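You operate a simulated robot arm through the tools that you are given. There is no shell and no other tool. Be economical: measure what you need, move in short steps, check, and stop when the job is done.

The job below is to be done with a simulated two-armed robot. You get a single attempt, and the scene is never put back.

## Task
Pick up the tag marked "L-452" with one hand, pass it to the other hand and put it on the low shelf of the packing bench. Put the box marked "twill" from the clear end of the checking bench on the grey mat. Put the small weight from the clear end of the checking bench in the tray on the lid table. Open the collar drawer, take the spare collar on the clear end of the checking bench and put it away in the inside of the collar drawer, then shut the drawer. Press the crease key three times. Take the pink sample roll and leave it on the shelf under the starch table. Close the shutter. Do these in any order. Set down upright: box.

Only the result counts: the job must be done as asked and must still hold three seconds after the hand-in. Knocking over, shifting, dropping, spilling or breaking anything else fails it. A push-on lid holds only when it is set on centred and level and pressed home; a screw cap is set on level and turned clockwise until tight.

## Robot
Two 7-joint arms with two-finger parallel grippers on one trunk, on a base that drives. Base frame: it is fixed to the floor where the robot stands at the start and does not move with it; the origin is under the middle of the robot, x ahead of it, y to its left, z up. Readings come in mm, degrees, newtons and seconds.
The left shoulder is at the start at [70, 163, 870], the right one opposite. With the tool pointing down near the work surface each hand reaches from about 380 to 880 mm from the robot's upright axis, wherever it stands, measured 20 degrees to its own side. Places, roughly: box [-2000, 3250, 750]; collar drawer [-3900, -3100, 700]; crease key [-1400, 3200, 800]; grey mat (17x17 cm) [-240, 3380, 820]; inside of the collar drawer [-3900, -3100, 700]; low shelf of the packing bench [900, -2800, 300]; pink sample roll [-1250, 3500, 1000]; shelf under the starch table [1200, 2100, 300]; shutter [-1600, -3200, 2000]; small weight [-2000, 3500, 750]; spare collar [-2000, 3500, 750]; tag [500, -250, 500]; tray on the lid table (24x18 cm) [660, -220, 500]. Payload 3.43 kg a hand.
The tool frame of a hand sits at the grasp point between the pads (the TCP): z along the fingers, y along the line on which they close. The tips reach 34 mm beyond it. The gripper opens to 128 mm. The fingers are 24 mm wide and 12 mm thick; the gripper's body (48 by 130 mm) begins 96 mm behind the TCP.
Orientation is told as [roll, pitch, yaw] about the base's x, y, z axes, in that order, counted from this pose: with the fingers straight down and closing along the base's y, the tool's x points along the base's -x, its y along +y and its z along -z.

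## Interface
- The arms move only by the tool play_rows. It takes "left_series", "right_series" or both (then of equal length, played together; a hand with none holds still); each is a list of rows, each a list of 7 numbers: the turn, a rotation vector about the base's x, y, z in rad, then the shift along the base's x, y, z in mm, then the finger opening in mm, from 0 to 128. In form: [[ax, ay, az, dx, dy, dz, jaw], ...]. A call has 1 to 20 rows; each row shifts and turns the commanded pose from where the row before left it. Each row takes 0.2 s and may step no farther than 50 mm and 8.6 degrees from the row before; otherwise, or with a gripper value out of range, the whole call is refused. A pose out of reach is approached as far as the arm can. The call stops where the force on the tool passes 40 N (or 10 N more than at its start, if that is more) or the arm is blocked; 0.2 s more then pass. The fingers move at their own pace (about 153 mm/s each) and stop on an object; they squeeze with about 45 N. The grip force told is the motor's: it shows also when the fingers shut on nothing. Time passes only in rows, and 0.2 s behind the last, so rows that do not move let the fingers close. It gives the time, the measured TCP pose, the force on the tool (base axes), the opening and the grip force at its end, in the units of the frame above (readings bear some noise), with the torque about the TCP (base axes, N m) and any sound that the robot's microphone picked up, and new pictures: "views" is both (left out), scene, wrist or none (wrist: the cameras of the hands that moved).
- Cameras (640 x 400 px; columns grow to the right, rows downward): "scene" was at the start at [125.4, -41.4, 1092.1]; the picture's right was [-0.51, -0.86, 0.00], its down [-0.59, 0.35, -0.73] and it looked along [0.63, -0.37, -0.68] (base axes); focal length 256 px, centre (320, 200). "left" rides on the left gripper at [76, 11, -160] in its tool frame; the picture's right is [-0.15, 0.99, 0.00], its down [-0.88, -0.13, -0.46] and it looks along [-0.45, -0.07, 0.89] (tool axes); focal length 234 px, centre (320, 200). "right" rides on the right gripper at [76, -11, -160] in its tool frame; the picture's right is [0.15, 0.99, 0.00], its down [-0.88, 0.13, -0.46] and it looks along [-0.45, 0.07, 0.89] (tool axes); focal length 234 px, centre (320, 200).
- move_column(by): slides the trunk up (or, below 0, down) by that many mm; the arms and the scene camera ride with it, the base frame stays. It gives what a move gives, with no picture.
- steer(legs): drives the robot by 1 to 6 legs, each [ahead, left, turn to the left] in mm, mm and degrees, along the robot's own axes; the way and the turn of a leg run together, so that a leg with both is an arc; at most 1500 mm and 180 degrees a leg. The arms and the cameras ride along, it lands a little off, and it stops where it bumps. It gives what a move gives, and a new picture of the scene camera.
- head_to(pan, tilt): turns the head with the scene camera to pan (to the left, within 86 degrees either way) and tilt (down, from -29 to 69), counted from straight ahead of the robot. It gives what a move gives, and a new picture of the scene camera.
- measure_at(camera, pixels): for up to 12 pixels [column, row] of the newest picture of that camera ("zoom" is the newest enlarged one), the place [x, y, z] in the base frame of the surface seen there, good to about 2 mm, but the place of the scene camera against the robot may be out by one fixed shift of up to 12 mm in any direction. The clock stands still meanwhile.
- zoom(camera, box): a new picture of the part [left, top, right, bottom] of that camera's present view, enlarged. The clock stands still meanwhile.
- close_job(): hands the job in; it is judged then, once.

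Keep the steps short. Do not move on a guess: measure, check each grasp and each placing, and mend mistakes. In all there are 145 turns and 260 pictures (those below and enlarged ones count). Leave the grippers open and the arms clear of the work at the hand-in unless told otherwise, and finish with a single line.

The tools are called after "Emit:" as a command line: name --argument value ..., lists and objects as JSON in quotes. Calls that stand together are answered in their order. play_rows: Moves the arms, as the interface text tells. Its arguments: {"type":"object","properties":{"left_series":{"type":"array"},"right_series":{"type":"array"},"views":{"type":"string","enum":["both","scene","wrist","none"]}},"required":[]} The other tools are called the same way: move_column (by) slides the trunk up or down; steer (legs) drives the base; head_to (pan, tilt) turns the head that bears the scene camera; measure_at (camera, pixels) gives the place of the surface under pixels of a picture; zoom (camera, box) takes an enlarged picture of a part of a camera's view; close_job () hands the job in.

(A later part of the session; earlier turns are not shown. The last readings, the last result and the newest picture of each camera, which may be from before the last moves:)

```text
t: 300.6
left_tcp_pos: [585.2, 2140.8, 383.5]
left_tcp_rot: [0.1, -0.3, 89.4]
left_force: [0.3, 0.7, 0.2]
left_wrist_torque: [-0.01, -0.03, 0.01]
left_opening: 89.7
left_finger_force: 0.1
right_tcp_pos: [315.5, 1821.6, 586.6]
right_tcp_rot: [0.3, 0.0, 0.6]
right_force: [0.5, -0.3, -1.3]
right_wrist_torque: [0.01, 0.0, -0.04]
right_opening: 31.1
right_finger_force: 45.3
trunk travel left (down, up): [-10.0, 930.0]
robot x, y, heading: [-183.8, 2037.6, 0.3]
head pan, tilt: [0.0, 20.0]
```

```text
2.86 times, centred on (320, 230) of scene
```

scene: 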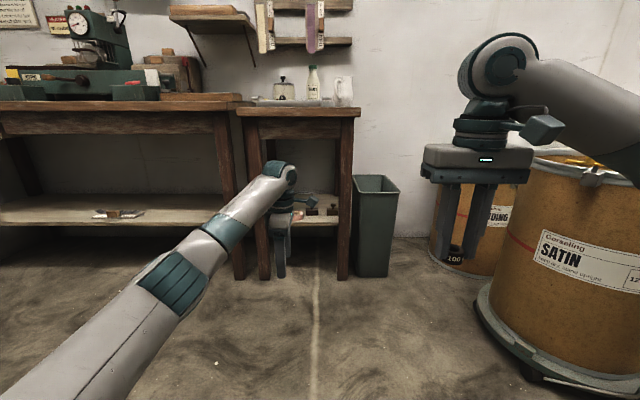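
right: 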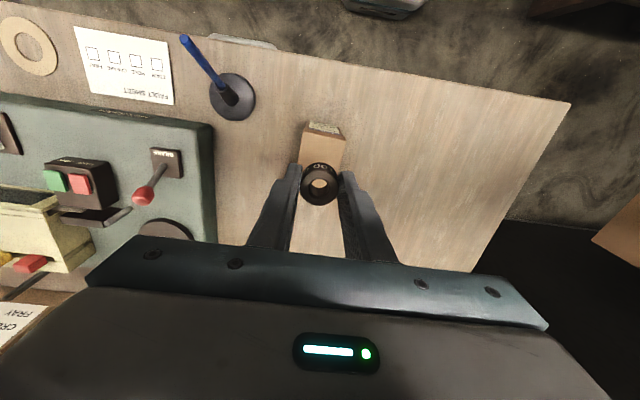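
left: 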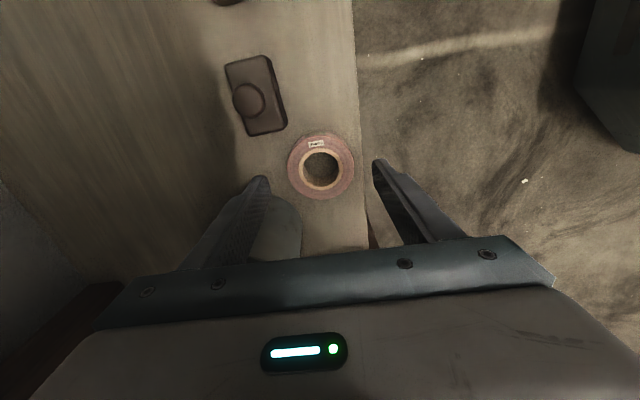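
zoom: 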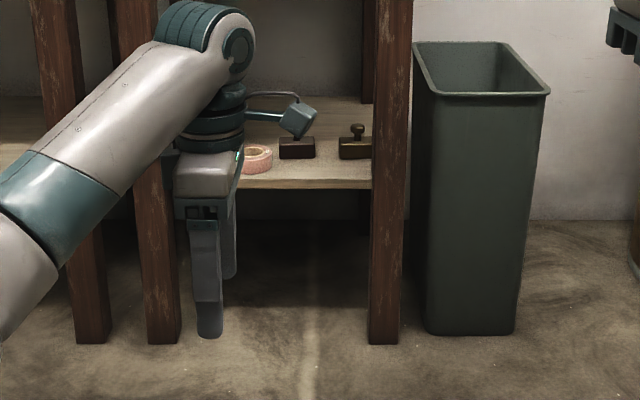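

The roll stays on the shelf. I raise the trunk to nominal, fold the left hand up and back for driving.

Emit:
move_column --by 340

Emit:
play_rows --left_series '[[0, 0, 0, 0, 0, 40, 60], [0, 0, 0, -10, 0, 40, 60], [0, 0, 0, -20, 0, 40, 60], [0, 0, 0, -25, 0, 40, 60], [0, 0, 0, -30, 0, 35, 60], [0, 0, 0, -30, 0, 30, 60], [0, 0, 0, -30, 0, 30, 60], [0, 0, 0, -35, 0, 10, 60], [0, 0, 0, -35, 0, 0, 60], [0, 0, 0, -35, 0, 0, 60], [0, 0, 0, -35, 0, 0, 60], [0, 0, 0, -35, 0, 0, 60]]' --views "none"

Emit:
steer --legs '[[-60, 0, 0], [0, -1030, 0], [0, -1030, 0]]'

Emit:
head_to --pan -15 --tilt 43

```text
t: 303.9
left_tcp_pos: [584.7, 2141.1, 722.0]
left_tcp_rot: [0.2, -0.3, 89.3]
left_force: [0.0, 0.5, -0.8]
left_wrist_torque: [0.03, -0.03, 0.03]
left_opening: 90.1
left_finger_force: 0.0
right_tcp_pos: [314.6, 1822.9, 925.8]
right_tcp_rot: [0.4, 0.1, 0.7]
right_force: [0.2, 0.4, -1.2]
right_wrist_torque: [0.0, 0.01, -0.04]
right_opening: 30.8
right_finger_force: 44.9
trunk travel left (down, up): [-350.0, 590.0]
robot x, y, heading: [-187.8, 2039.0, 0.1]
head pan, tilt: [0.0, 20.0]
```

```text
t: 306.5
left_tcp_pos: [262.8, 2138.6, 988.7]
left_tcp_rot: [-0.1, -0.3, 89.4]
left_force: [-0.8, 0.1, 0.1]
left_wrist_torque: [-0.02, -0.02, -0.05]
left_opening: 60.1
left_finger_force: 0.0
right_tcp_pos: [312.4, 1823.6, 927.9]
right_tcp_rot: [0.4, 0.0, 0.7]
right_force: [-0.6, 0.3, -1.5]
right_wrist_torque: [-0.06, -0.04, -0.05]
right_opening: 30.8
right_finger_force: 45.4
trunk travel left (down, up): [-350.0, 590.0]
robot x, y, heading: [-188.8, 2040.3, 0.1]
head pan, tilt: [0.0, 20.0]
```

```text
t: 317.4
left_tcp_pos: [193.1, 55.6, 987.3]
left_tcp_rot: [0.1, -0.3, 87.8]
left_force: [-0.7, -0.1, -1.1]
left_wrist_torque: [0.01, 0.0, 0.0]
left_opening: 60.2
left_finger_force: 0.2
right_tcp_pos: [232.1, -260.8, 927.4]
right_tcp_rot: [0.5, 0.0, -0.9]
right_force: [-0.9, 0.0, -1.0]
right_wrist_torque: [0.05, -0.01, 0.01]
right_opening: 29.8
right_finger_force: 44.5
trunk travel left (down, up): [-350.0, 590.0]
robot x, y, heading: [-261.0, -34.8, -1.5]
head pan, tilt: [0.0, 20.0]
```

scene: 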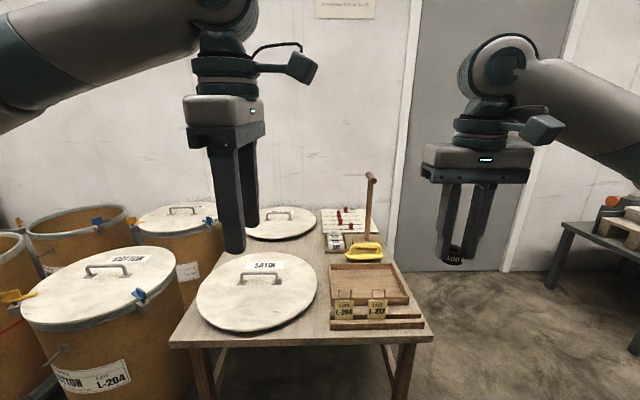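

```text
t: 318.2
left_tcp_pos: [194.4, 56.6, 986.0]
left_tcp_rot: [0.1, -0.4, 87.8]
left_force: [0.0, 0.6, 0.4]
left_wrist_torque: [0.01, -0.02, 0.01]
left_opening: 60.1
left_finger_force: 0.0
right_tcp_pos: [231.2, -259.8, 926.5]
right_tcp_rot: [0.4, 0.0, -0.8]
right_force: [1.3, 0.8, -2.0]
right_wrist_torque: [0.01, 0.0, -0.02]
right_opening: 29.7
right_finger_force: 45.2
trunk travel left (down, up): [-350.0, 590.0]
robot x, y, heading: [-261.1, -33.4, -1.3]
head pan, tilt: [-15.0, 43.0]
```

scene: 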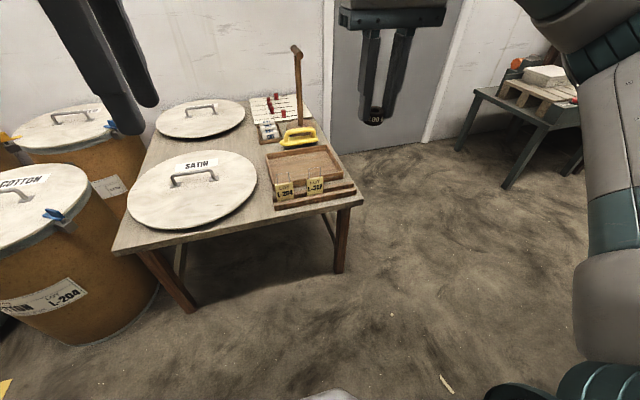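

The tray is on the lid table. I drive ahead 255 and bring the right hand above the tray centre.

Emit:
steer --legs '[[255, 0, 1.3]]'

Emit:
play_rows --right_series '[[0, 0, 0, 35, 10, -20, 0], [0, 0, 0, 35, 10, -30, 0], [0, 0, 0, 35, 10, -30, 0], [0, 0, 0, 35, 10, -30, 0], [0, 0, 0, 25, 8, -35, 0], [0, 0, 0, 0, 0, -40, 0], [0, 0, 0, 0, 0, -40, 0], [0, 0, 0, 0, 0, -40, 0]]'

```text
t: 320.1
left_tcp_pos: [446.0, 64.0, 986.9]
left_tcp_rot: [0.2, -0.3, 89.2]
left_force: [0.1, 0.0, -0.4]
left_wrist_torque: [-0.01, 0.04, 0.01]
left_opening: 60.1
left_finger_force: 0.1
right_tcp_pos: [492.0, -252.3, 926.6]
right_tcp_rot: [0.4, 0.1, 0.4]
right_force: [0.9, 0.2, -2.1]
right_wrist_torque: [0.0, 0.04, 0.02]
right_opening: 29.8
right_finger_force: 45.5
trunk travel left (down, up): [-350.0, 590.0]
robot x, y, heading: [-9.7, -35.8, 0.0]
head pan, tilt: [-15.0, 43.0]
```

scene: 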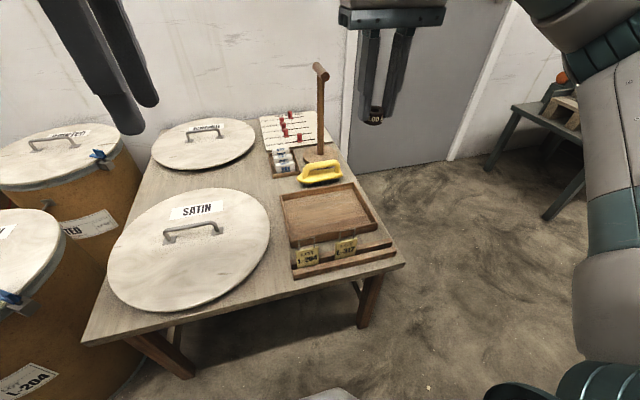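

```text
t: 321.9
left_tcp_pos: [444.9, 63.8, 986.0]
left_tcp_rot: [0.2, -0.3, 89.2]
left_force: [-0.1, -1.6, 0.3]
left_wrist_torque: [0.01, 0.02, 0.0]
left_opening: 59.9
left_finger_force: 0.2
right_tcp_pos: [654.6, -203.3, 660.6]
right_tcp_rot: [0.5, 0.0, 0.4]
right_force: [0.5, -0.3, -1.2]
right_wrist_torque: [-0.01, 0.03, 0.0]
right_opening: 29.7
right_finger_force: 44.8
trunk travel left (down, up): [-350.0, 590.0]
robot x, y, heading: [-7.7, -35.8, -0.1]
head pan, tilt: [-15.0, 43.0]
```

scene: 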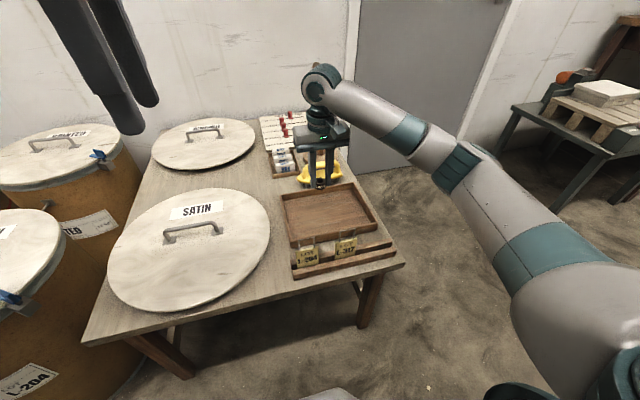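
right: 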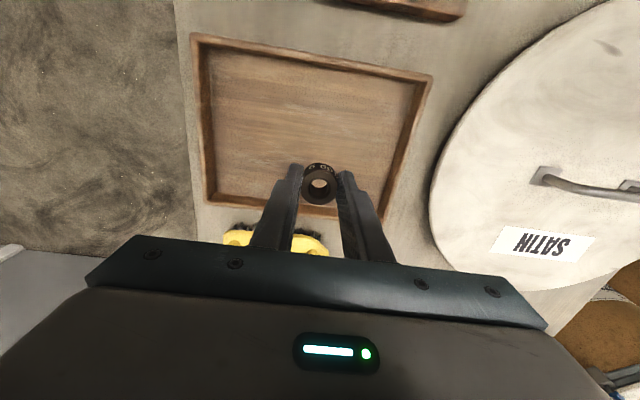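

I measure the tray's inner corners and floor in the right view.

Emit:
measure_at --camera "right" --pixels '[[310, 120], [215, 60], [415, 92], [222, 190], [385, 200], [200, 45], [430, 80], [320, 150]]'

```text
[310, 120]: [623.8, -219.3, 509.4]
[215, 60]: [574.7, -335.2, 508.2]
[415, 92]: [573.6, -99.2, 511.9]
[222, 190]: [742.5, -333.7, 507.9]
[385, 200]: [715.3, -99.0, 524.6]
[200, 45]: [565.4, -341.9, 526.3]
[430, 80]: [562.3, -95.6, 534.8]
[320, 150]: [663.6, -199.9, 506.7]
```

Tray floor z≈509, centre (658,-217). I lower to about TCP 552, then by small steps.

Emit:
play_rows --right_series '[[0, 0, 0, 2, -13, -35, 0], [0, 0, 0, 0, 0, -40, 0], [0, 0, 0, 0, 0, -30, 0], [0, 0, 0, 0, 0, -3, 0], [0, 0, 0, 0, 0, -2, 0]]' --views "none"

```text
t: 323.1
left_tcp_pos: [445.0, 63.2, 987.5]
left_tcp_rot: [0.2, -0.3, 89.3]
left_force: [-0.2, 0.2, -0.3]
left_wrist_torque: [-0.03, -0.02, 0.01]
left_opening: 60.2
left_finger_force: 0.0
right_tcp_pos: [660.6, -217.7, 551.2]
right_tcp_rot: [0.4, 0.0, 0.5]
right_force: [0.7, -0.5, -1.0]
right_wrist_torque: [0.0, 0.01, 0.0]
right_opening: 29.8
right_finger_force: 45.2
trunk travel left (down, up): [-350.0, 590.0]
robot x, y, heading: [-8.6, -37.9, -0.2]
head pan, tilt: [-15.0, 43.0]
```

Emit:
play_rows --right_series '[[0, 0, 0, 0, 0, -1.5, 0], [0, 0, 0, 0, 0, -1.5, 0], [0, 0, 0, 0, 0, -1.5, 0]]' --views "none"

```text
t: 323.9
left_tcp_pos: [445.0, 64.9, 988.0]
left_tcp_rot: [0.2, -0.3, 89.2]
left_force: [-0.2, 0.1, 1.0]
left_wrist_torque: [-0.01, -0.01, -0.01]
left_opening: 59.9
left_finger_force: 0.2
right_tcp_pos: [658.4, -217.3, 549.5]
right_tcp_rot: [0.5, -0.2, 0.4]
right_force: [3.9, -1.8, 9.3]
right_wrist_torque: [-0.18, -0.13, 0.05]
right_opening: 29.7
right_finger_force: 44.9
trunk travel left (down, up): [-350.0, 590.0]
robot x, y, heading: [-5.1, -36.5, 0.2]
head pan, tilt: [-15.0, 43.0]
```

Contact (9 N). I open, rise and check.

Emit:
play_rows --right_series '[[0, 0, 0, 0, 0, 0, 60], [0, 0, 0, 0, 0, 0, 60], [0, 0, 0, 0, 0, 20, 60], [0, 0, 0, 0, 0, 45, 60], [0, 0, 0, 0, 0, 45, 60], [0, 0, 0, 0, 0, 45, 60], [0, 0, 0, -20, -10, 45, 60], [0, 0, 0, -40, -10, 28, 60], [0, 0, 0, -40, -10, 28, 60], [0, 0, 0, -40, -10, 28, 60], [0, 0, 0, -40, 0, 28, 60]]'

```text
refused: row 7 steps farther than a row can; nothing moved
```

Emit:
play_rows --right_series '[[0, 0, 0, 0, 0, 0, 60], [0, 0, 0, 0, 0, 0, 60], [0, 0, 0, 0, 0, 20, 60], [0, 0, 0, 0, 0, 45, 60], [0, 0, 0, 0, 0, 45, 60], [0, 0, 0, 0, 0, 45, 60], [0, 0, 0, -20, -10, 40, 60], [0, 0, 0, -35, -10, 28, 60], [0, 0, 0, -35, -10, 28, 60], [0, 0, 0, -35, -10, 28, 60], [0, 0, 0, -35, 0, 28, 60]]' --views "scene"

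Emit:
zoom --camera "scene" --box '[250, 140, 410, 290]'

```text
t: 326.3
left_tcp_pos: [444.2, 64.7, 987.1]
left_tcp_rot: [0.1, -0.3, 89.2]
left_force: [0.0, -0.3, 0.1]
left_wrist_torque: [-0.01, 0.02, -0.01]
left_opening: 59.9
left_finger_force: 0.1
right_tcp_pos: [497.4, -259.2, 854.2]
right_tcp_rot: [0.4, 0.0, 0.4]
right_force: [0.0, -0.6, -0.6]
right_wrist_torque: [0.06, 0.01, 0.01]
right_opening: 60.0
right_finger_force: 0.0
trunk travel left (down, up): [-350.0, 590.0]
robot x, y, heading: [-8.4, -37.6, -0.2]
head pan, tilt: [-15.0, 43.0]
```

scene: 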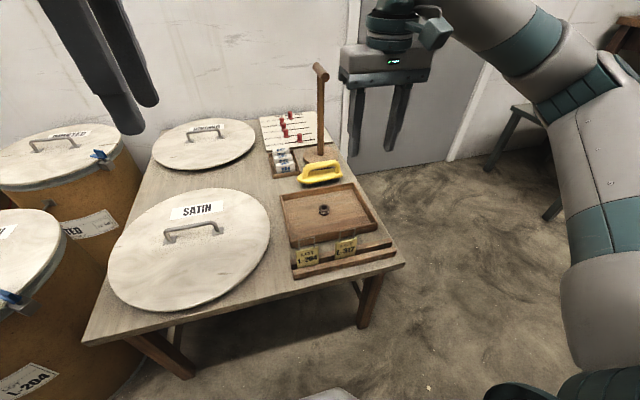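

```text
2.67 times, centred on (330, 215) of scene
```

zoom: 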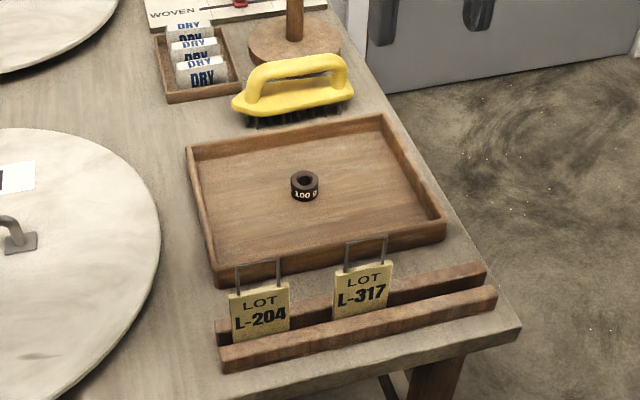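

The weight sits in the tray. Back to the checking bench for the collar.

Emit:
steer --legs '[[-290, 0, 0], [0, 0, 90], [1220, 0, 0], [1220, 0, 0], [0, 800, 0], [0, 780, 0]]'

Emit:
move_column --by 300

Emit:
head_to --pan 5 --tilt 42

```text
t: 351.4
left_tcp_pos: [-2009.0, 2850.3, 985.9]
left_tcp_rot: [0.1, -0.3, -180.0]
left_force: [0.2, -0.7, -0.6]
left_wrist_torque: [0.01, -0.02, 0.02]
left_opening: 59.9
left_finger_force: 0.0
right_tcp_pos: [-1685.3, 2908.5, 853.7]
right_tcp_rot: [0.4, 0.0, 91.4]
right_force: [-0.2, -0.8, -0.6]
right_wrist_torque: [-0.01, 0.0, 0.03]
right_opening: 60.1
right_finger_force: 0.0
trunk travel left (down, up): [-350.0, 590.0]
robot x, y, heading: [-1896.2, 2400.4, 90.9]
head pan, tilt: [-15.0, 43.0]
```

scene: 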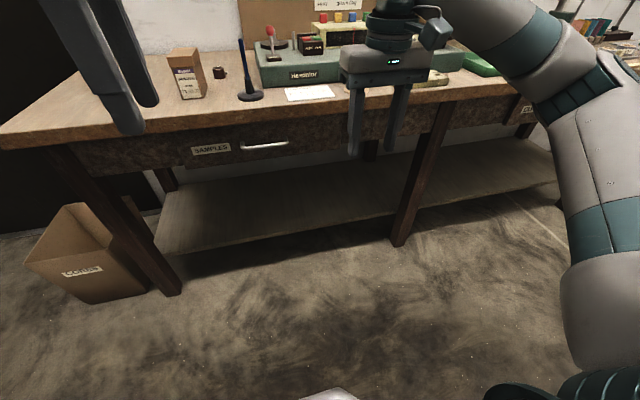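

```text
t: 354.4
left_tcp_pos: [-2007.6, 2851.6, 1286.8]
left_tcp_rot: [0.1, -0.3, -180.0]
left_force: [-0.2, -0.8, 0.4]
left_wrist_torque: [-0.01, -0.03, 0.0]
left_opening: 60.2
left_finger_force: 0.1
right_tcp_pos: [-1685.1, 2909.1, 1153.7]
right_tcp_rot: [0.4, 0.0, 91.3]
right_force: [-0.1, 0.3, -0.5]
right_wrist_torque: [-0.01, -0.02, 0.0]
right_opening: 59.7
right_finger_force: 0.0
trunk travel left (down, up): [-650.0, 290.0]
robot x, y, heading: [-1898.2, 2399.0, 91.0]
head pan, tilt: [-15.0, 43.0]
```

```text
t: 355.2
left_tcp_pos: [-2007.0, 2850.5, 1286.8]
left_tcp_rot: [0.2, -0.4, -179.9]
left_force: [-0.2, -0.4, 0.3]
left_wrist_torque: [0.0, 0.02, 0.0]
left_opening: 59.8
left_finger_force: 0.0
right_tcp_pos: [-1686.0, 2908.8, 1153.6]
right_tcp_rot: [0.3, 0.1, 91.3]
right_force: [-0.5, -0.4, -0.3]
right_wrist_torque: [-0.04, 0.01, -0.02]
right_opening: 59.9
right_finger_force: 0.1
trunk travel left (down, up): [-650.0, 290.0]
robot x, y, heading: [-1899.8, 2398.4, 90.6]
head pan, tilt: [5.0, 42.0]
```

scene: 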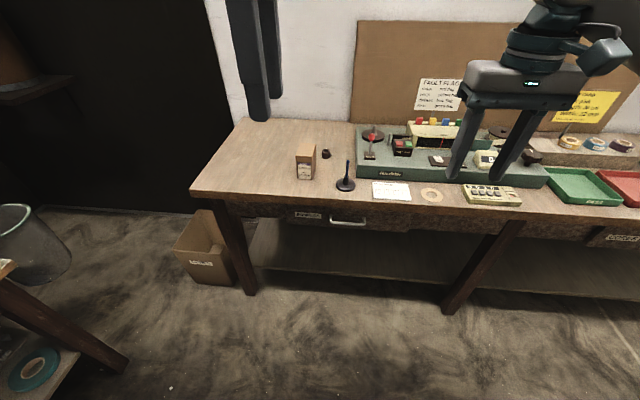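

I drive ahead 270 and bring the left hand over the collar at z≈990.

Emit:
steer --legs '[[270, 0, -0.6]]'

Emit:
play_rows --left_series '[[0, 0, 0, 4, 34, -33, 80], [0, 0, 0, 4, 34, -33, 80], [0, 0, 0, 4, 34, -33, 80], [0, 0, 0, 4, 34, -33, 80], [0, 0, 0, 4, 34, -33, 80], [0, 0, 0, 4, 34, -33, 80], [0, 0, 0, 4, 34, -33, 80], [0, 0, 0, 4, 34, -33, 80], [0, 0, 0, 4, 34, -33, 80]]' --views "wrist"

```text
t: 357.1
left_tcp_pos: [-2006.4, 3121.4, 1287.2]
left_tcp_rot: [0.1, -0.3, 179.6]
left_force: [0.3, -1.9, 0.1]
left_wrist_torque: [-0.02, -0.02, -0.02]
left_opening: 60.1
left_finger_force: 0.0
right_tcp_pos: [-1685.1, 3179.2, 1153.6]
right_tcp_rot: [0.4, -0.1, 91.0]
right_force: [0.1, 0.0, -0.3]
right_wrist_torque: [-0.01, 0.0, 0.01]
right_opening: 59.8
right_finger_force: 0.0
trunk travel left (down, up): [-650.0, 290.0]
robot x, y, heading: [-1905.8, 2671.7, 90.5]
head pan, tilt: [5.0, 42.0]
```

scene: 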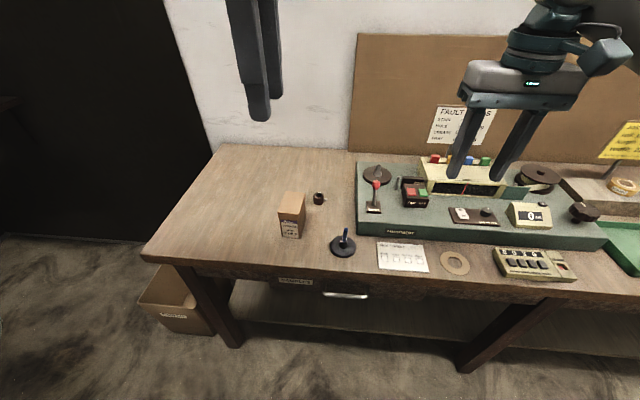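

```text
t: 359.1
left_tcp_pos: [-1971.3, 3432.2, 989.3]
left_tcp_rot: [0.3, -0.4, 179.7]
left_force: [-0.4, 0.1, 0.0]
left_wrist_torque: [-0.08, 0.03, 0.0]
left_opening: 79.8
left_finger_force: 0.1
right_tcp_pos: [-1684.7, 3181.2, 1153.3]
right_tcp_rot: [0.5, 0.1, 90.9]
right_force: [0.1, 0.6, 0.2]
right_wrist_torque: [-0.02, 0.02, 0.0]
right_opening: 60.2
right_finger_force: 0.0
trunk travel left (down, up): [-650.0, 290.0]
robot x, y, heading: [-1903.1, 2672.5, 90.8]
head pan, tilt: [5.0, 42.0]
```

left: 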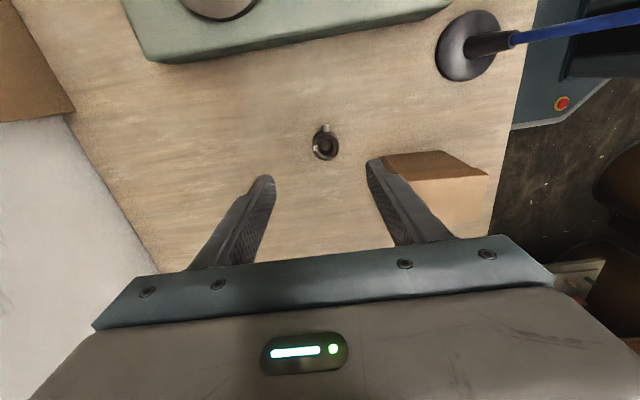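

I measure the collar's rim and the grosgrain box corner near my front finger.

Emit:
measure_at --camera "left" --pixels '[[316, 146], [335, 146], [325, 137], [325, 156], [386, 157], [440, 152], [484, 173], [325, 128]]'

Emit:
zoom --camera "left" --box '[270, 90, 430, 210]'

```text
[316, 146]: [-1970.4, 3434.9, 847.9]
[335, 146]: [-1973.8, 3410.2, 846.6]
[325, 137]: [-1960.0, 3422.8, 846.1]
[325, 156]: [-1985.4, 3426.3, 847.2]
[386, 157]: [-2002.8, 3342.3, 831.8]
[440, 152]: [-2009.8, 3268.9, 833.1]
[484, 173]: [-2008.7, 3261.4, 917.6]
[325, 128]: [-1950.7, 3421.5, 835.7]
```

```text
3.33 times, centred on (350, 150) of left
```

zoom: 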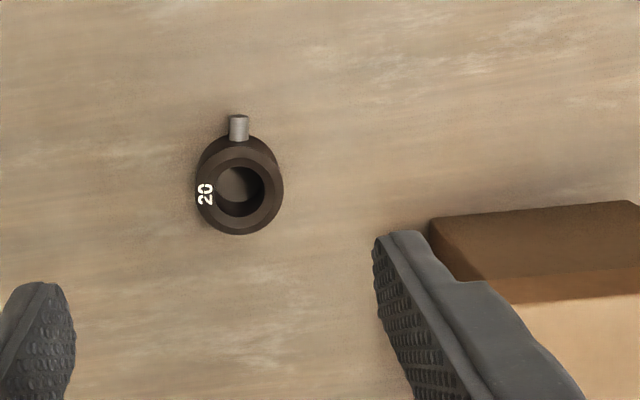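

Collar centre (-1972,3423), top 848. I lower to TCP 858 with opening 60, and grip.

Emit:
play_rows --left_series '[[0, 0, 0, -1, -9, -35, 62], [0, 0, 0, 0, 0, -40, 62], [0, 0, 0, 0, 0, -40, 62], [0, 0, 0, 0, 0, -16, 62], [0, 0, 0, 0, 0, 0, 0], [0, 0, 0, 0, 0, 0, 0], [0, 0, 0, 0, 0, 0, 0]]' --views "wrist"

```text
t: 360.7
left_tcp_pos: [-1972.8, 3420.0, 861.0]
left_tcp_rot: [0.1, -0.3, 179.7]
left_force: [-0.3, -0.7, -0.2]
left_wrist_torque: [0.0, 0.02, -0.01]
left_opening: 33.4
left_finger_force: 44.5
right_tcp_pos: [-1685.4, 3180.2, 1152.8]
right_tcp_rot: [0.4, -0.1, 90.9]
right_force: [-0.7, -0.4, 0.4]
right_wrist_torque: [-0.01, 0.03, 0.01]
right_opening: 59.8
right_finger_force: 0.0
trunk travel left (down, up): [-650.0, 290.0]
robot x, y, heading: [-1902.3, 2668.4, 90.6]
head pan, tilt: [5.0, 42.0]
```

left: 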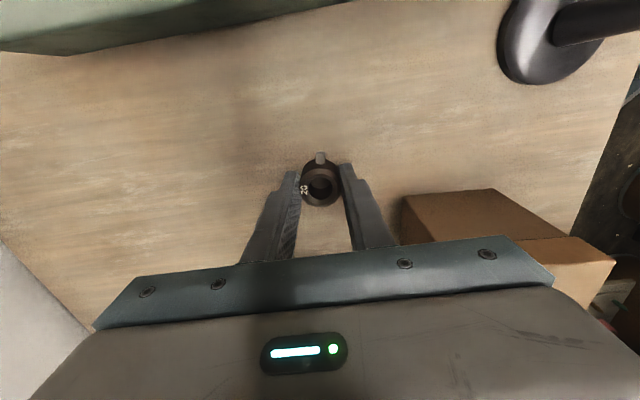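

Collar held (33.4 mm). I lift and draw it in, then drive the known lane back to the south side.

Emit:
play_rows --left_series '[[0, 0, 0, 0, 0, 30, 0], [0, 0, 0, 0, 0, 40, 0], [0, 0, 0, 0, 0, 45, 0], [0, 0, 0, 0, 0, 45, 0], [0, 0, 0, 0, -20, 40, 0], [0, 0, 0, 0, -35, 30, 0], [0, 0, 0, 0, -40, 20, 0], [0, 0, 0, 0, -45, 10, 0], [0, 0, 0, 0, -45, 0, 0], [0, 0, 0, 0, -45, 0, 0], [0, 0, 0, 0, -45, 0, 0]]' --views "wrist"

Emit:
steer --legs '[[-300, 0, 0], [0, -780, 0], [0, -760, 0], [-1450, 0, 0], [-1450, 0, 0], [-1420, 0, 0]]'

Emit:
move_column --by -250

```text
t: 363.1
left_tcp_pos: [-1974.0, 3140.6, 1118.7]
left_tcp_rot: [0.2, -0.3, 179.8]
left_force: [0.5, -0.8, -1.2]
left_wrist_torque: [0.06, 0.04, 0.02]
left_opening: 33.3
left_finger_force: 45.0
right_tcp_pos: [-1684.6, 3176.1, 1154.8]
right_tcp_rot: [0.6, -0.2, 90.8]
right_force: [1.1, -0.5, 0.4]
right_wrist_torque: [0.06, 0.04, 0.0]
right_opening: 60.2
right_finger_force: 0.0
trunk travel left (down, up): [-650.0, 290.0]
robot x, y, heading: [-1900.6, 2675.3, 90.2]
head pan, tilt: [5.0, 42.0]
```

left: 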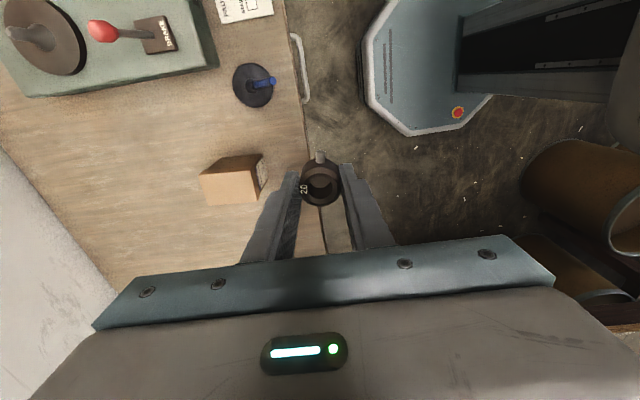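

```text
t: 393.3
left_tcp_pos: [-394.4, -1537.2, 1118.5]
left_tcp_rot: [0.0, -0.2, -179.6]
left_force: [0.7, 0.2, -1.2]
left_wrist_torque: [0.01, 0.02, 0.02]
left_opening: 33.5
left_finger_force: 45.4
right_tcp_pos: [-107.4, -1497.8, 1153.8]
right_tcp_rot: [0.3, -0.1, 91.8]
right_force: [0.2, 0.4, -0.2]
right_wrist_torque: [-0.02, -0.03, -0.01]
right_opening: 60.2
right_finger_force: 0.1
trunk travel left (down, up): [-650.0, 290.0]
robot x, y, heading: [-319.8, -2007.5, 91.3]
head pan, tilt: [5.0, 42.0]
```

scene: 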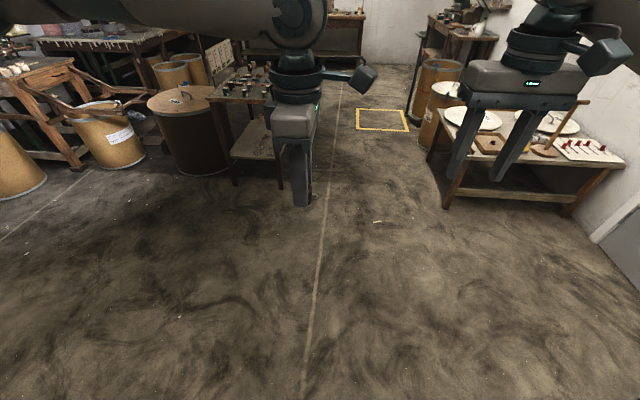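

```text
t: 395.9
left_tcp_pos: [-395.1, -1536.7, 870.2]
left_tcp_rot: [0.1, -0.3, -179.6]
left_force: [-0.5, 0.9, -1.3]
left_wrist_torque: [-0.02, -0.03, -0.02]
left_opening: 33.2
left_finger_force: 45.4
right_tcp_pos: [-107.8, -1497.7, 903.9]
right_tcp_rot: [0.4, 0.0, 91.8]
right_force: [0.8, 0.9, 0.3]
right_wrist_torque: [0.01, 0.01, 0.03]
right_opening: 60.2
right_finger_force: 0.1
trunk travel left (down, up): [-400.0, 540.0]
robot x, y, heading: [-316.5, -2007.8, 91.3]
head pan, tilt: [5.0, 42.0]
```

Now I turn to face −x (west) and look down the south aisle.

Emit:
steer --legs '[[0, 0, 89]]'

Emit:
head_to --pan 0 --tilt 20

Emit:
measure_at --camera "scene" --pixels '[[320, 250], [320, 200], [320, 180], [250, 200], [400, 200], [200, 250], [450, 250], [230, 150]]'

```text
t: 400.1
left_tcp_pos: [-792.5, -2074.8, 868.0]
left_tcp_rot: [0.1, -0.4, -90.8]
left_force: [0.5, -0.3, -0.5]
left_wrist_torque: [0.0, -0.04, -0.03]
left_opening: 33.4
left_finger_force: 45.4
right_tcp_pos: [-824.3, -1786.0, 902.7]
right_tcp_rot: [0.4, -0.1, -179.6]
right_force: [0.0, 0.5, -0.1]
right_wrist_torque: [-0.01, -0.01, 0.0]
right_opening: 60.1
right_finger_force: 0.0
trunk travel left (down, up): [-400.0, 540.0]
robot x, y, heading: [-317.1, -2009.5, 179.7]
head pan, tilt: [5.0, 42.0]
```

scene: 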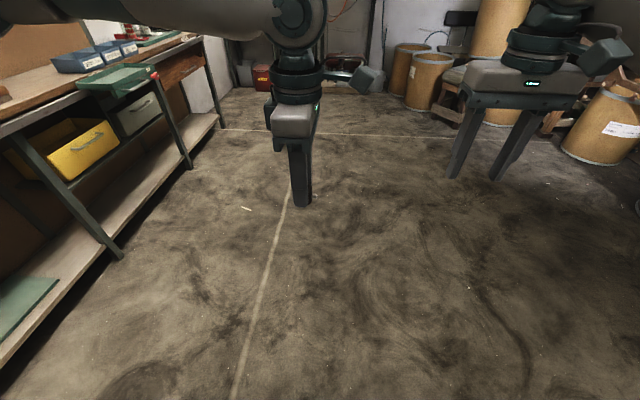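

```text
t: 400.9
left_tcp_pos: [-792.7, -2074.4, 868.9]
left_tcp_rot: [0.2, -0.4, -90.9]
left_force: [-0.1, 0.0, -0.9]
left_wrist_torque: [-0.02, -0.03, -0.01]
left_opening: 33.5
left_finger_force: 44.6
right_tcp_pos: [-824.5, -1786.9, 904.5]
right_tcp_rot: [0.4, -0.1, -179.6]
right_force: [-0.2, 0.0, -0.8]
right_wrist_torque: [0.01, 0.04, -0.01]
right_opening: 60.0
right_finger_force: 0.1
trunk travel left (down, up): [-400.0, 540.0]
robot x, y, heading: [-323.0, -2010.7, 179.7]
head pan, tilt: [0.0, 20.0]
```

scene: 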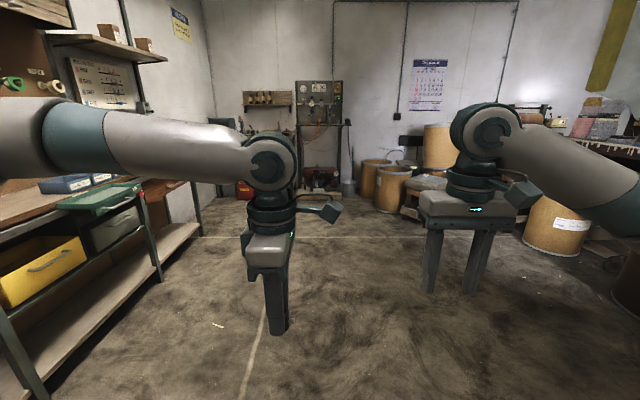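

```text
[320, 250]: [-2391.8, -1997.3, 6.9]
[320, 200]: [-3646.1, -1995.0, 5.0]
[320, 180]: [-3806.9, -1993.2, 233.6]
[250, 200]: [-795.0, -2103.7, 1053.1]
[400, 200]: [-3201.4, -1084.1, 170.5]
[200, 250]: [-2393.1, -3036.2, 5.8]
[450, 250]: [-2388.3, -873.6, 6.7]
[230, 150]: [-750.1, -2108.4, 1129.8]
```

Aisle is free to x≈-3600. I drive ahead 2300 mm and look for the drawer.

Emit:
steer --legs '[[1150, 0, 0], [1150, 0, 0]]'

Emit:
head_to --pan 45 --tilt 20

```text
t: 412.2
left_tcp_pos: [-3092.7, -2061.8, 868.4]
left_tcp_rot: [0.2, -0.3, -91.1]
left_force: [0.6, 0.1, -1.0]
left_wrist_torque: [0.01, 0.02, -0.03]
left_opening: 33.8
left_finger_force: 45.3
right_tcp_pos: [-3124.8, -1773.3, 903.9]
right_tcp_rot: [0.5, 0.0, -179.8]
right_force: [0.0, 0.2, 0.8]
right_wrist_torque: [0.0, -0.04, 0.0]
right_opening: 59.8
right_finger_force: 0.0
trunk travel left (down, up): [-400.0, 540.0]
robot x, y, heading: [-2616.2, -1996.5, 179.9]
head pan, tilt: [0.0, 20.0]
```

scene: 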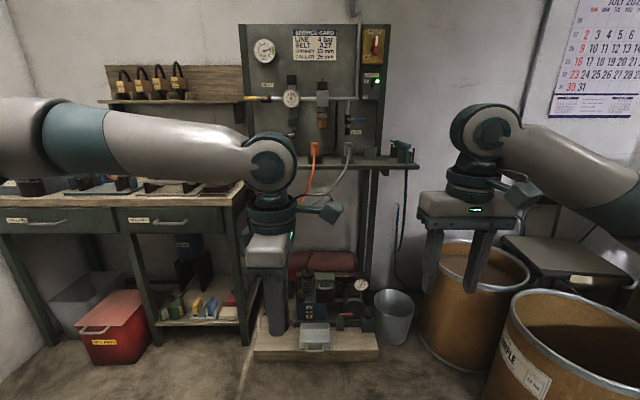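

```text
t: 413.4
left_tcp_pos: [-3093.4, -2060.7, 868.7]
left_tcp_rot: [0.2, -0.3, -91.1]
left_force: [0.9, -0.6, -0.2]
left_wrist_torque: [0.01, -0.01, 0.01]
left_opening: 33.3
left_finger_force: 44.9
right_tcp_pos: [-3124.1, -1772.2, 902.4]
right_tcp_rot: [0.4, 0.1, -179.9]
right_force: [0.4, -0.5, 0.3]
right_wrist_torque: [-0.01, -0.03, -0.04]
right_opening: 59.9
right_finger_force: 0.1
trunk travel left (down, up): [-400.0, 540.0]
robot x, y, heading: [-2618.3, -1995.3, 179.5]
head pan, tilt: [45.0, 20.0]
```

scene: 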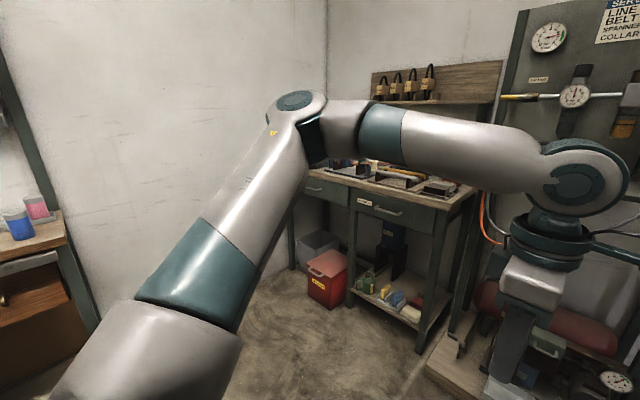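

A bench with two green drawers on the west wall. I zoom to read labels and measure.

Emit:
zoom --camera "scene" --box '[290, 130, 490, 280]'

Emit:
measure_at --camera "scene" --pixels '[[322, 188], [388, 210], [362, 202], [345, 192], [435, 222], [380, 220], [310, 183], [355, 183], [430, 340], [325, 290]]'

```text
2.67 times, centred on (390, 205) of scene
```

zoom: 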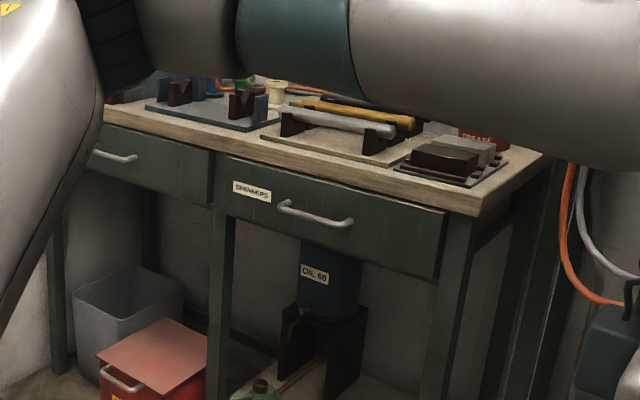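

```text
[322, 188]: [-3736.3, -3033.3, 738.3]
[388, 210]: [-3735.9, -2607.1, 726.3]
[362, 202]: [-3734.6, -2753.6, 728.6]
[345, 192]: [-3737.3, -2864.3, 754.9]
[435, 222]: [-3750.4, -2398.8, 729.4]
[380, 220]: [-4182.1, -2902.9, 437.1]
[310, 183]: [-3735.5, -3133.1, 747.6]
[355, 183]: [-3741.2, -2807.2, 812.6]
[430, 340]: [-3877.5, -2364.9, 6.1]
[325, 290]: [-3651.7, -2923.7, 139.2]
```

The right drawer says SPANNERS; the left one (y≈-3050) should be the collar drawer. I approach diagonally: to about (-3080,-2380) heading 225°.

Emit:
steer --legs '[[460, 385, 0], [0, 0, 45]]'

Emit:
head_to --pan 0 --tilt 35

Emit:
zoom --camera "scene" --box '[200, 100, 440, 280]'

```text
t: 418.2
left_tcp_pos: [-3445.4, -2665.9, 872.8]
left_tcp_rot: [-0.4, 0.0, -61.9]
left_force: [-1.4, -0.5, -0.5]
left_wrist_torque: [0.02, 0.0, 0.02]
left_opening: 33.0
left_finger_force: 45.0
right_tcp_pos: [-3617.4, -2424.2, 910.5]
right_tcp_rot: [0.2, -0.6, -151.5]
right_force: [-0.2, -0.3, -0.4]
right_wrist_torque: [0.01, -0.01, -0.01]
right_opening: 60.2
right_finger_force: 0.0
trunk travel left (down, up): [-400.0, 540.0]
robot x, y, heading: [-3071.0, -2377.8, -150.9]
head pan, tilt: [45.0, 20.0]
stopped in leg 2: the robot was blocked; the commanded pose is now the measured one
```

scene: 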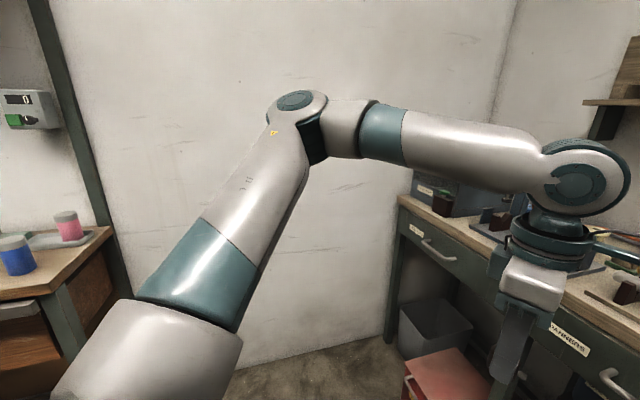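

```text
t: 419.3
left_tcp_pos: [-3445.1, -2665.9, 874.1]
left_tcp_rot: [-0.7, 0.1, -61.7]
left_force: [0.3, -0.7, -0.3]
left_wrist_torque: [0.01, 0.02, 0.02]
left_opening: 33.7
left_finger_force: 45.4
right_tcp_pos: [-3617.8, -2423.4, 911.4]
right_tcp_rot: [0.1, -0.6, -151.4]
right_force: [0.3, -0.5, 0.6]
right_wrist_torque: [0.01, 0.02, 0.0]
right_opening: 60.0
right_finger_force: 0.1
trunk travel left (down, up): [-400.0, 540.0]
robot x, y, heading: [-3075.2, -2378.9, -150.8]
head pan, tilt: [0.0, 35.0]
```

scene: 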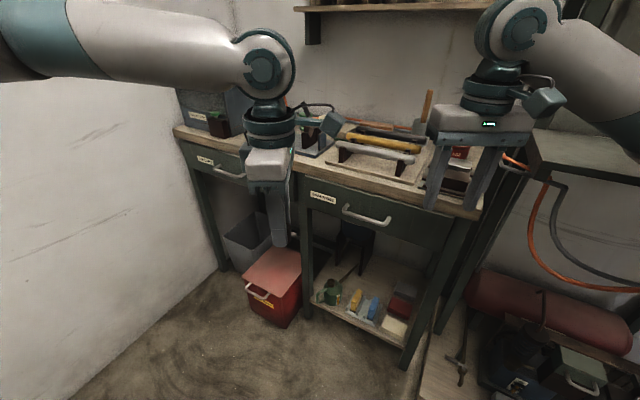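

```text
2.22 times, centred on (320, 190) of scene
```

zoom: 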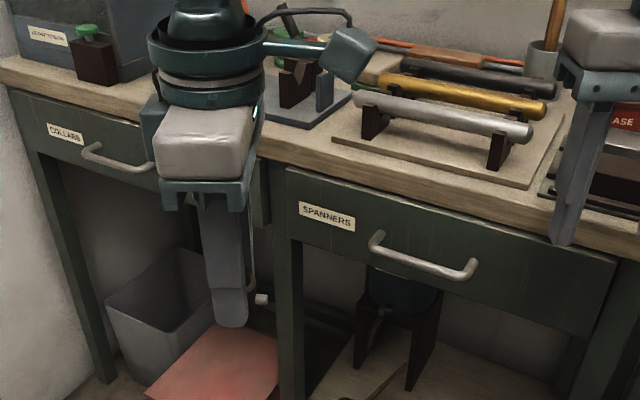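

COLLARS is the left drawer. I measure its handle and front.

Emit:
measure_at --camera "scene" --pixels '[[217, 168], [225, 174], [235, 177], [241, 178], [205, 160], [186, 145], [220, 180], [245, 155], [190, 170], [181, 130], [212, 125], [345, 210], [383, 224]]'

```text
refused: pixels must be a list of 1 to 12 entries
```

Emit:
measure_at --camera "scene" --pixels '[[217, 168], [225, 174], [235, 177], [242, 178], [205, 160], [186, 145], [220, 182], [190, 170], [181, 130], [212, 125], [363, 218], [270, 285]]'

Emit:
head_to --pan -75 --tilt 20

```text
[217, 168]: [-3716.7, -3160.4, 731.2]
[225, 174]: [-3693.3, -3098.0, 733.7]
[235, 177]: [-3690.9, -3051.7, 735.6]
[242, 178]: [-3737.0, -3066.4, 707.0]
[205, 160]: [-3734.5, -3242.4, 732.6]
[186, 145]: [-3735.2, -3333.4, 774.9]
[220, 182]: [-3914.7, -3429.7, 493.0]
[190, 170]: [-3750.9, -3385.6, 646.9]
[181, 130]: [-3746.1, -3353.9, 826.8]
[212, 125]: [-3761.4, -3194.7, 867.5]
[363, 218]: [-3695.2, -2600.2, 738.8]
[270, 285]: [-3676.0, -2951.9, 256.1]
```

```text
t: 420.8
left_tcp_pos: [-3444.1, -2664.9, 874.8]
left_tcp_rot: [-0.7, 0.1, -61.7]
left_force: [0.2, -0.9, -0.7]
left_wrist_torque: [-0.01, 0.01, 0.02]
left_opening: 33.2
left_finger_force: 44.7
right_tcp_pos: [-3617.8, -2424.8, 910.8]
right_tcp_rot: [0.2, -0.7, -151.3]
right_force: [-0.9, 0.4, 0.2]
right_wrist_torque: [-0.01, 0.0, -0.02]
right_opening: 60.2
right_finger_force: 0.1
trunk travel left (down, up): [-400.0, 540.0]
robot x, y, heading: [-3076.4, -2380.0, -150.6]
head pan, tilt: [-75.0, 20.0]
```

scene: 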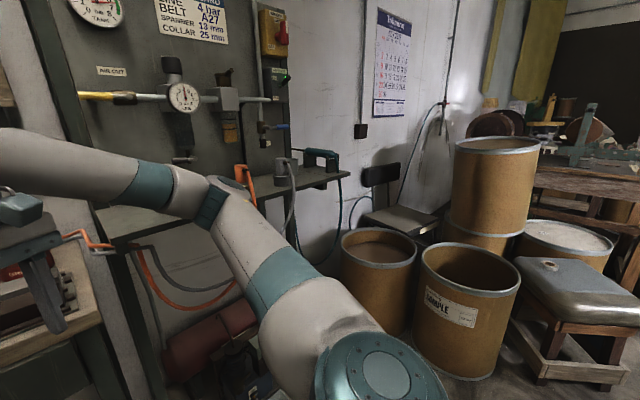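

The right elbow is close to the service board; I move away (+x), then south to about (-3060,-2700), heading 205°.

Emit:
steer --legs '[[-122, 69, 0], [265, 218, 0], [0, 0, -4.4]]'

Emit:
head_to --pan -70 --tilt 25

Emit:
head_to --pan 5 --tilt 40

```text
t: 424.4
left_tcp_pos: [-3454.6, -2954.5, 868.8]
left_tcp_rot: [0.1, -0.2, -65.7]
left_force: [-0.8, 1.4, -0.8]
left_wrist_torque: [-0.04, -0.01, 0.01]
left_opening: 33.2
left_finger_force: 44.9
right_tcp_pos: [-3610.7, -2700.9, 902.7]
right_tcp_rot: [0.5, 0.2, -155.4]
right_force: [0.0, -0.2, 0.2]
right_wrist_torque: [-0.04, -0.02, -0.01]
right_opening: 60.0
right_finger_force: 0.0
trunk travel left (down, up): [-400.0, 540.0]
robot x, y, heading: [-3054.4, -2692.4, -155.1]
head pan, tilt: [-75.0, 20.0]
```

scene: 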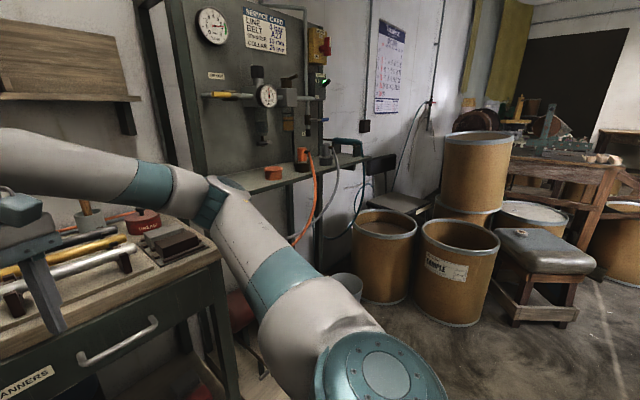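

```text
t: 425.1
left_tcp_pos: [-3454.1, -2953.9, 869.1]
left_tcp_rot: [0.2, -0.2, -65.8]
left_force: [-0.3, 1.0, 0.0]
left_wrist_torque: [0.01, 0.02, -0.01]
left_opening: 33.1
left_finger_force: 45.3
right_tcp_pos: [-3609.7, -2701.6, 903.9]
right_tcp_rot: [0.6, 0.3, -155.4]
right_force: [-0.2, 1.4, -0.2]
right_wrist_torque: [-0.01, 0.0, 0.01]
right_opening: 60.2
right_finger_force: 0.0
trunk travel left (down, up): [-400.0, 540.0]
robot x, y, heading: [-3051.6, -2694.5, -155.0]
head pan, tilt: [-70.0, 25.0]
```

scene: 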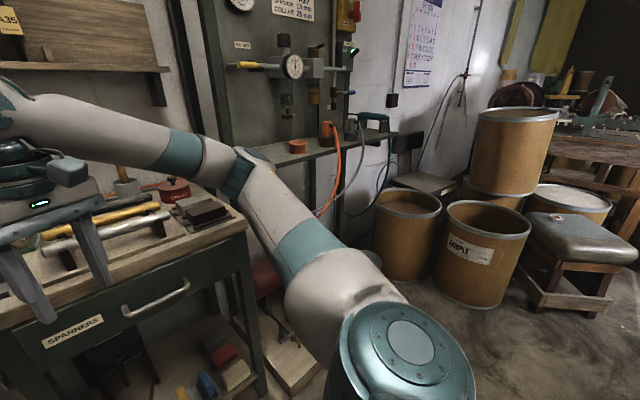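

```text
t: 426.6
left_tcp_pos: [-3453.7, -2954.7, 868.6]
left_tcp_rot: [0.1, -0.3, -65.8]
left_force: [0.7, -1.0, 0.5]
left_wrist_torque: [0.04, 0.0, -0.01]
left_opening: 33.3
left_finger_force: 45.3
right_tcp_pos: [-3610.8, -2701.5, 903.6]
right_tcp_rot: [0.6, 0.2, -155.4]
right_force: [0.1, 0.8, 0.4]
right_wrist_torque: [0.01, 0.02, -0.02]
right_opening: 60.0
right_finger_force: 0.0
trunk travel left (down, up): [-400.0, 540.0]
robot x, y, heading: [-3052.7, -2692.9, -155.2]
head pan, tilt: [5.0, 40.0]
```

scene: 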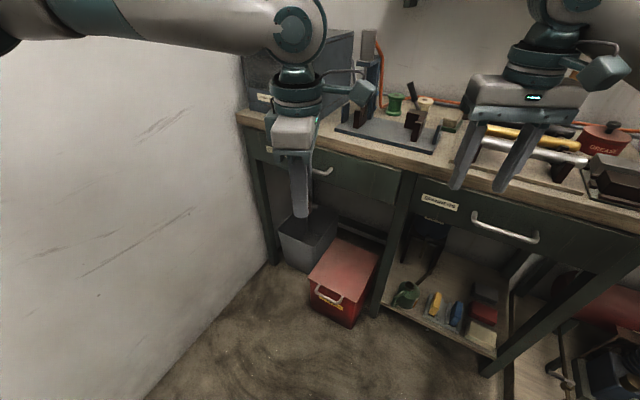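

Plan: left hand (collar) moves 230 mm to the robot's left; the right hand yaws to close along x and comes above the handle (-3691,-3100).

Emit:
play_rows --left_series '[[0, 0, 0, 16, -35, 0, 0], [0, 0, 0, 16, -35, 0, 0], [0, 0, 0, 16, -35, 0, 0], [0, 0, 0, 16, -35, 0, 0], [0, 0, 0, 16, -35, 0, 0], [0, 0, 0, 16, -35, 0, 0], [0, 0, 0, 0, 0, 0, 0], [0, 0, 0, 0, 0, 0, 0], [0, 0, 0, 0, 0, 0, 0], [0, 0, 0, 0, 0, 0, 0], [0, 0, 0, 0, 0, 0, 0], [0, 0, 0, 0, 0, 0, 0], [0, 0, 0, 0, 0, 0, 0], [0, 0, 0, 0, 0, 0, 0], [0, 0, 0, 0, 0, 0, 0], [0, 0, 0, 0, 0, 0, 0], [0, 0, 0, 0, 0, 0, 0]]' --right_series '[[0, 0, 0.1427, 0, 0, 0, 40], [0, 0, 0.1427, 0, 0, 0, 40], [0, 0, 0.1427, 0, 0, 0, 40], [0, 0, 0.1427, 0, 0, 0, 40], [0, 0, 0.1427, 0, 0, 0, 40], [0, 0, 0.1427, 0, 0, 0, 40], [0, 0, 0.1427, 0, 0, 0, 40], [0, 0, 0.1427, 0, 0, 0, 40], [0, 0, 0, -9, -44, -4, 40], [0, 0, 0, -9, -44, -4, 40], [0, 0, 0, -9, -44, -4, 40], [0, 0, 0, -9, -44, -4, 40], [0, 0, 0, -9, -44, -4, 40], [0, 0, 0, -9, -44, -4, 40], [0, 0, 0, -9, -44, -4, 40], [0, 0, 0, -9, -44, -4, 40], [0, 0, 0, -9, -47, -4, 40]]'

```text
t: 430.1
left_tcp_pos: [-3356.9, -3164.2, 868.8]
left_tcp_rot: [0.0, -0.3, -65.8]
left_force: [0.3, 0.5, 0.3]
left_wrist_torque: [-0.07, -0.05, 0.05]
left_opening: 33.3
left_finger_force: 45.2
right_tcp_pos: [-3684.1, -3086.6, 867.1]
right_tcp_rot: [0.5, 0.1, -89.8]
right_force: [0.3, 0.1, 0.0]
right_wrist_torque: [0.05, 0.06, 0.02]
right_opening: 39.9
right_finger_force: 0.0
right hand out of reach, approached as far as the arm can: row 17
trunk travel left (down, up): [-400.0, 540.0]
robot x, y, heading: [-3053.7, -2695.1, -154.9]
head pan, tilt: [5.0, 40.0]
```

scene: 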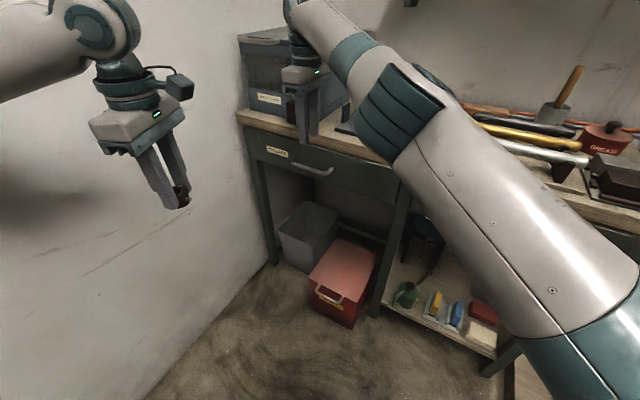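
right: 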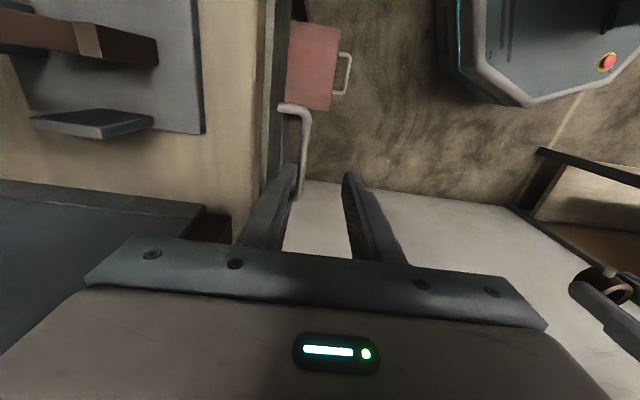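
left: 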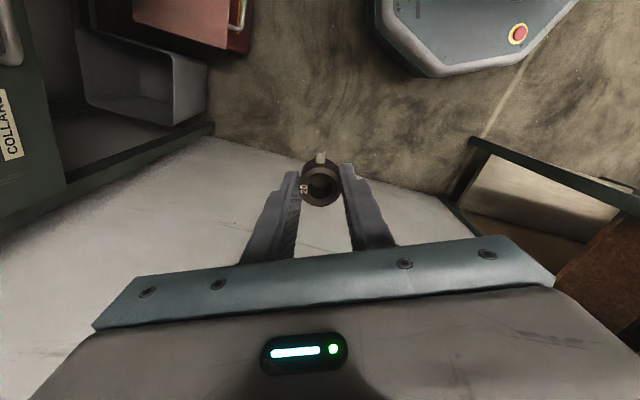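

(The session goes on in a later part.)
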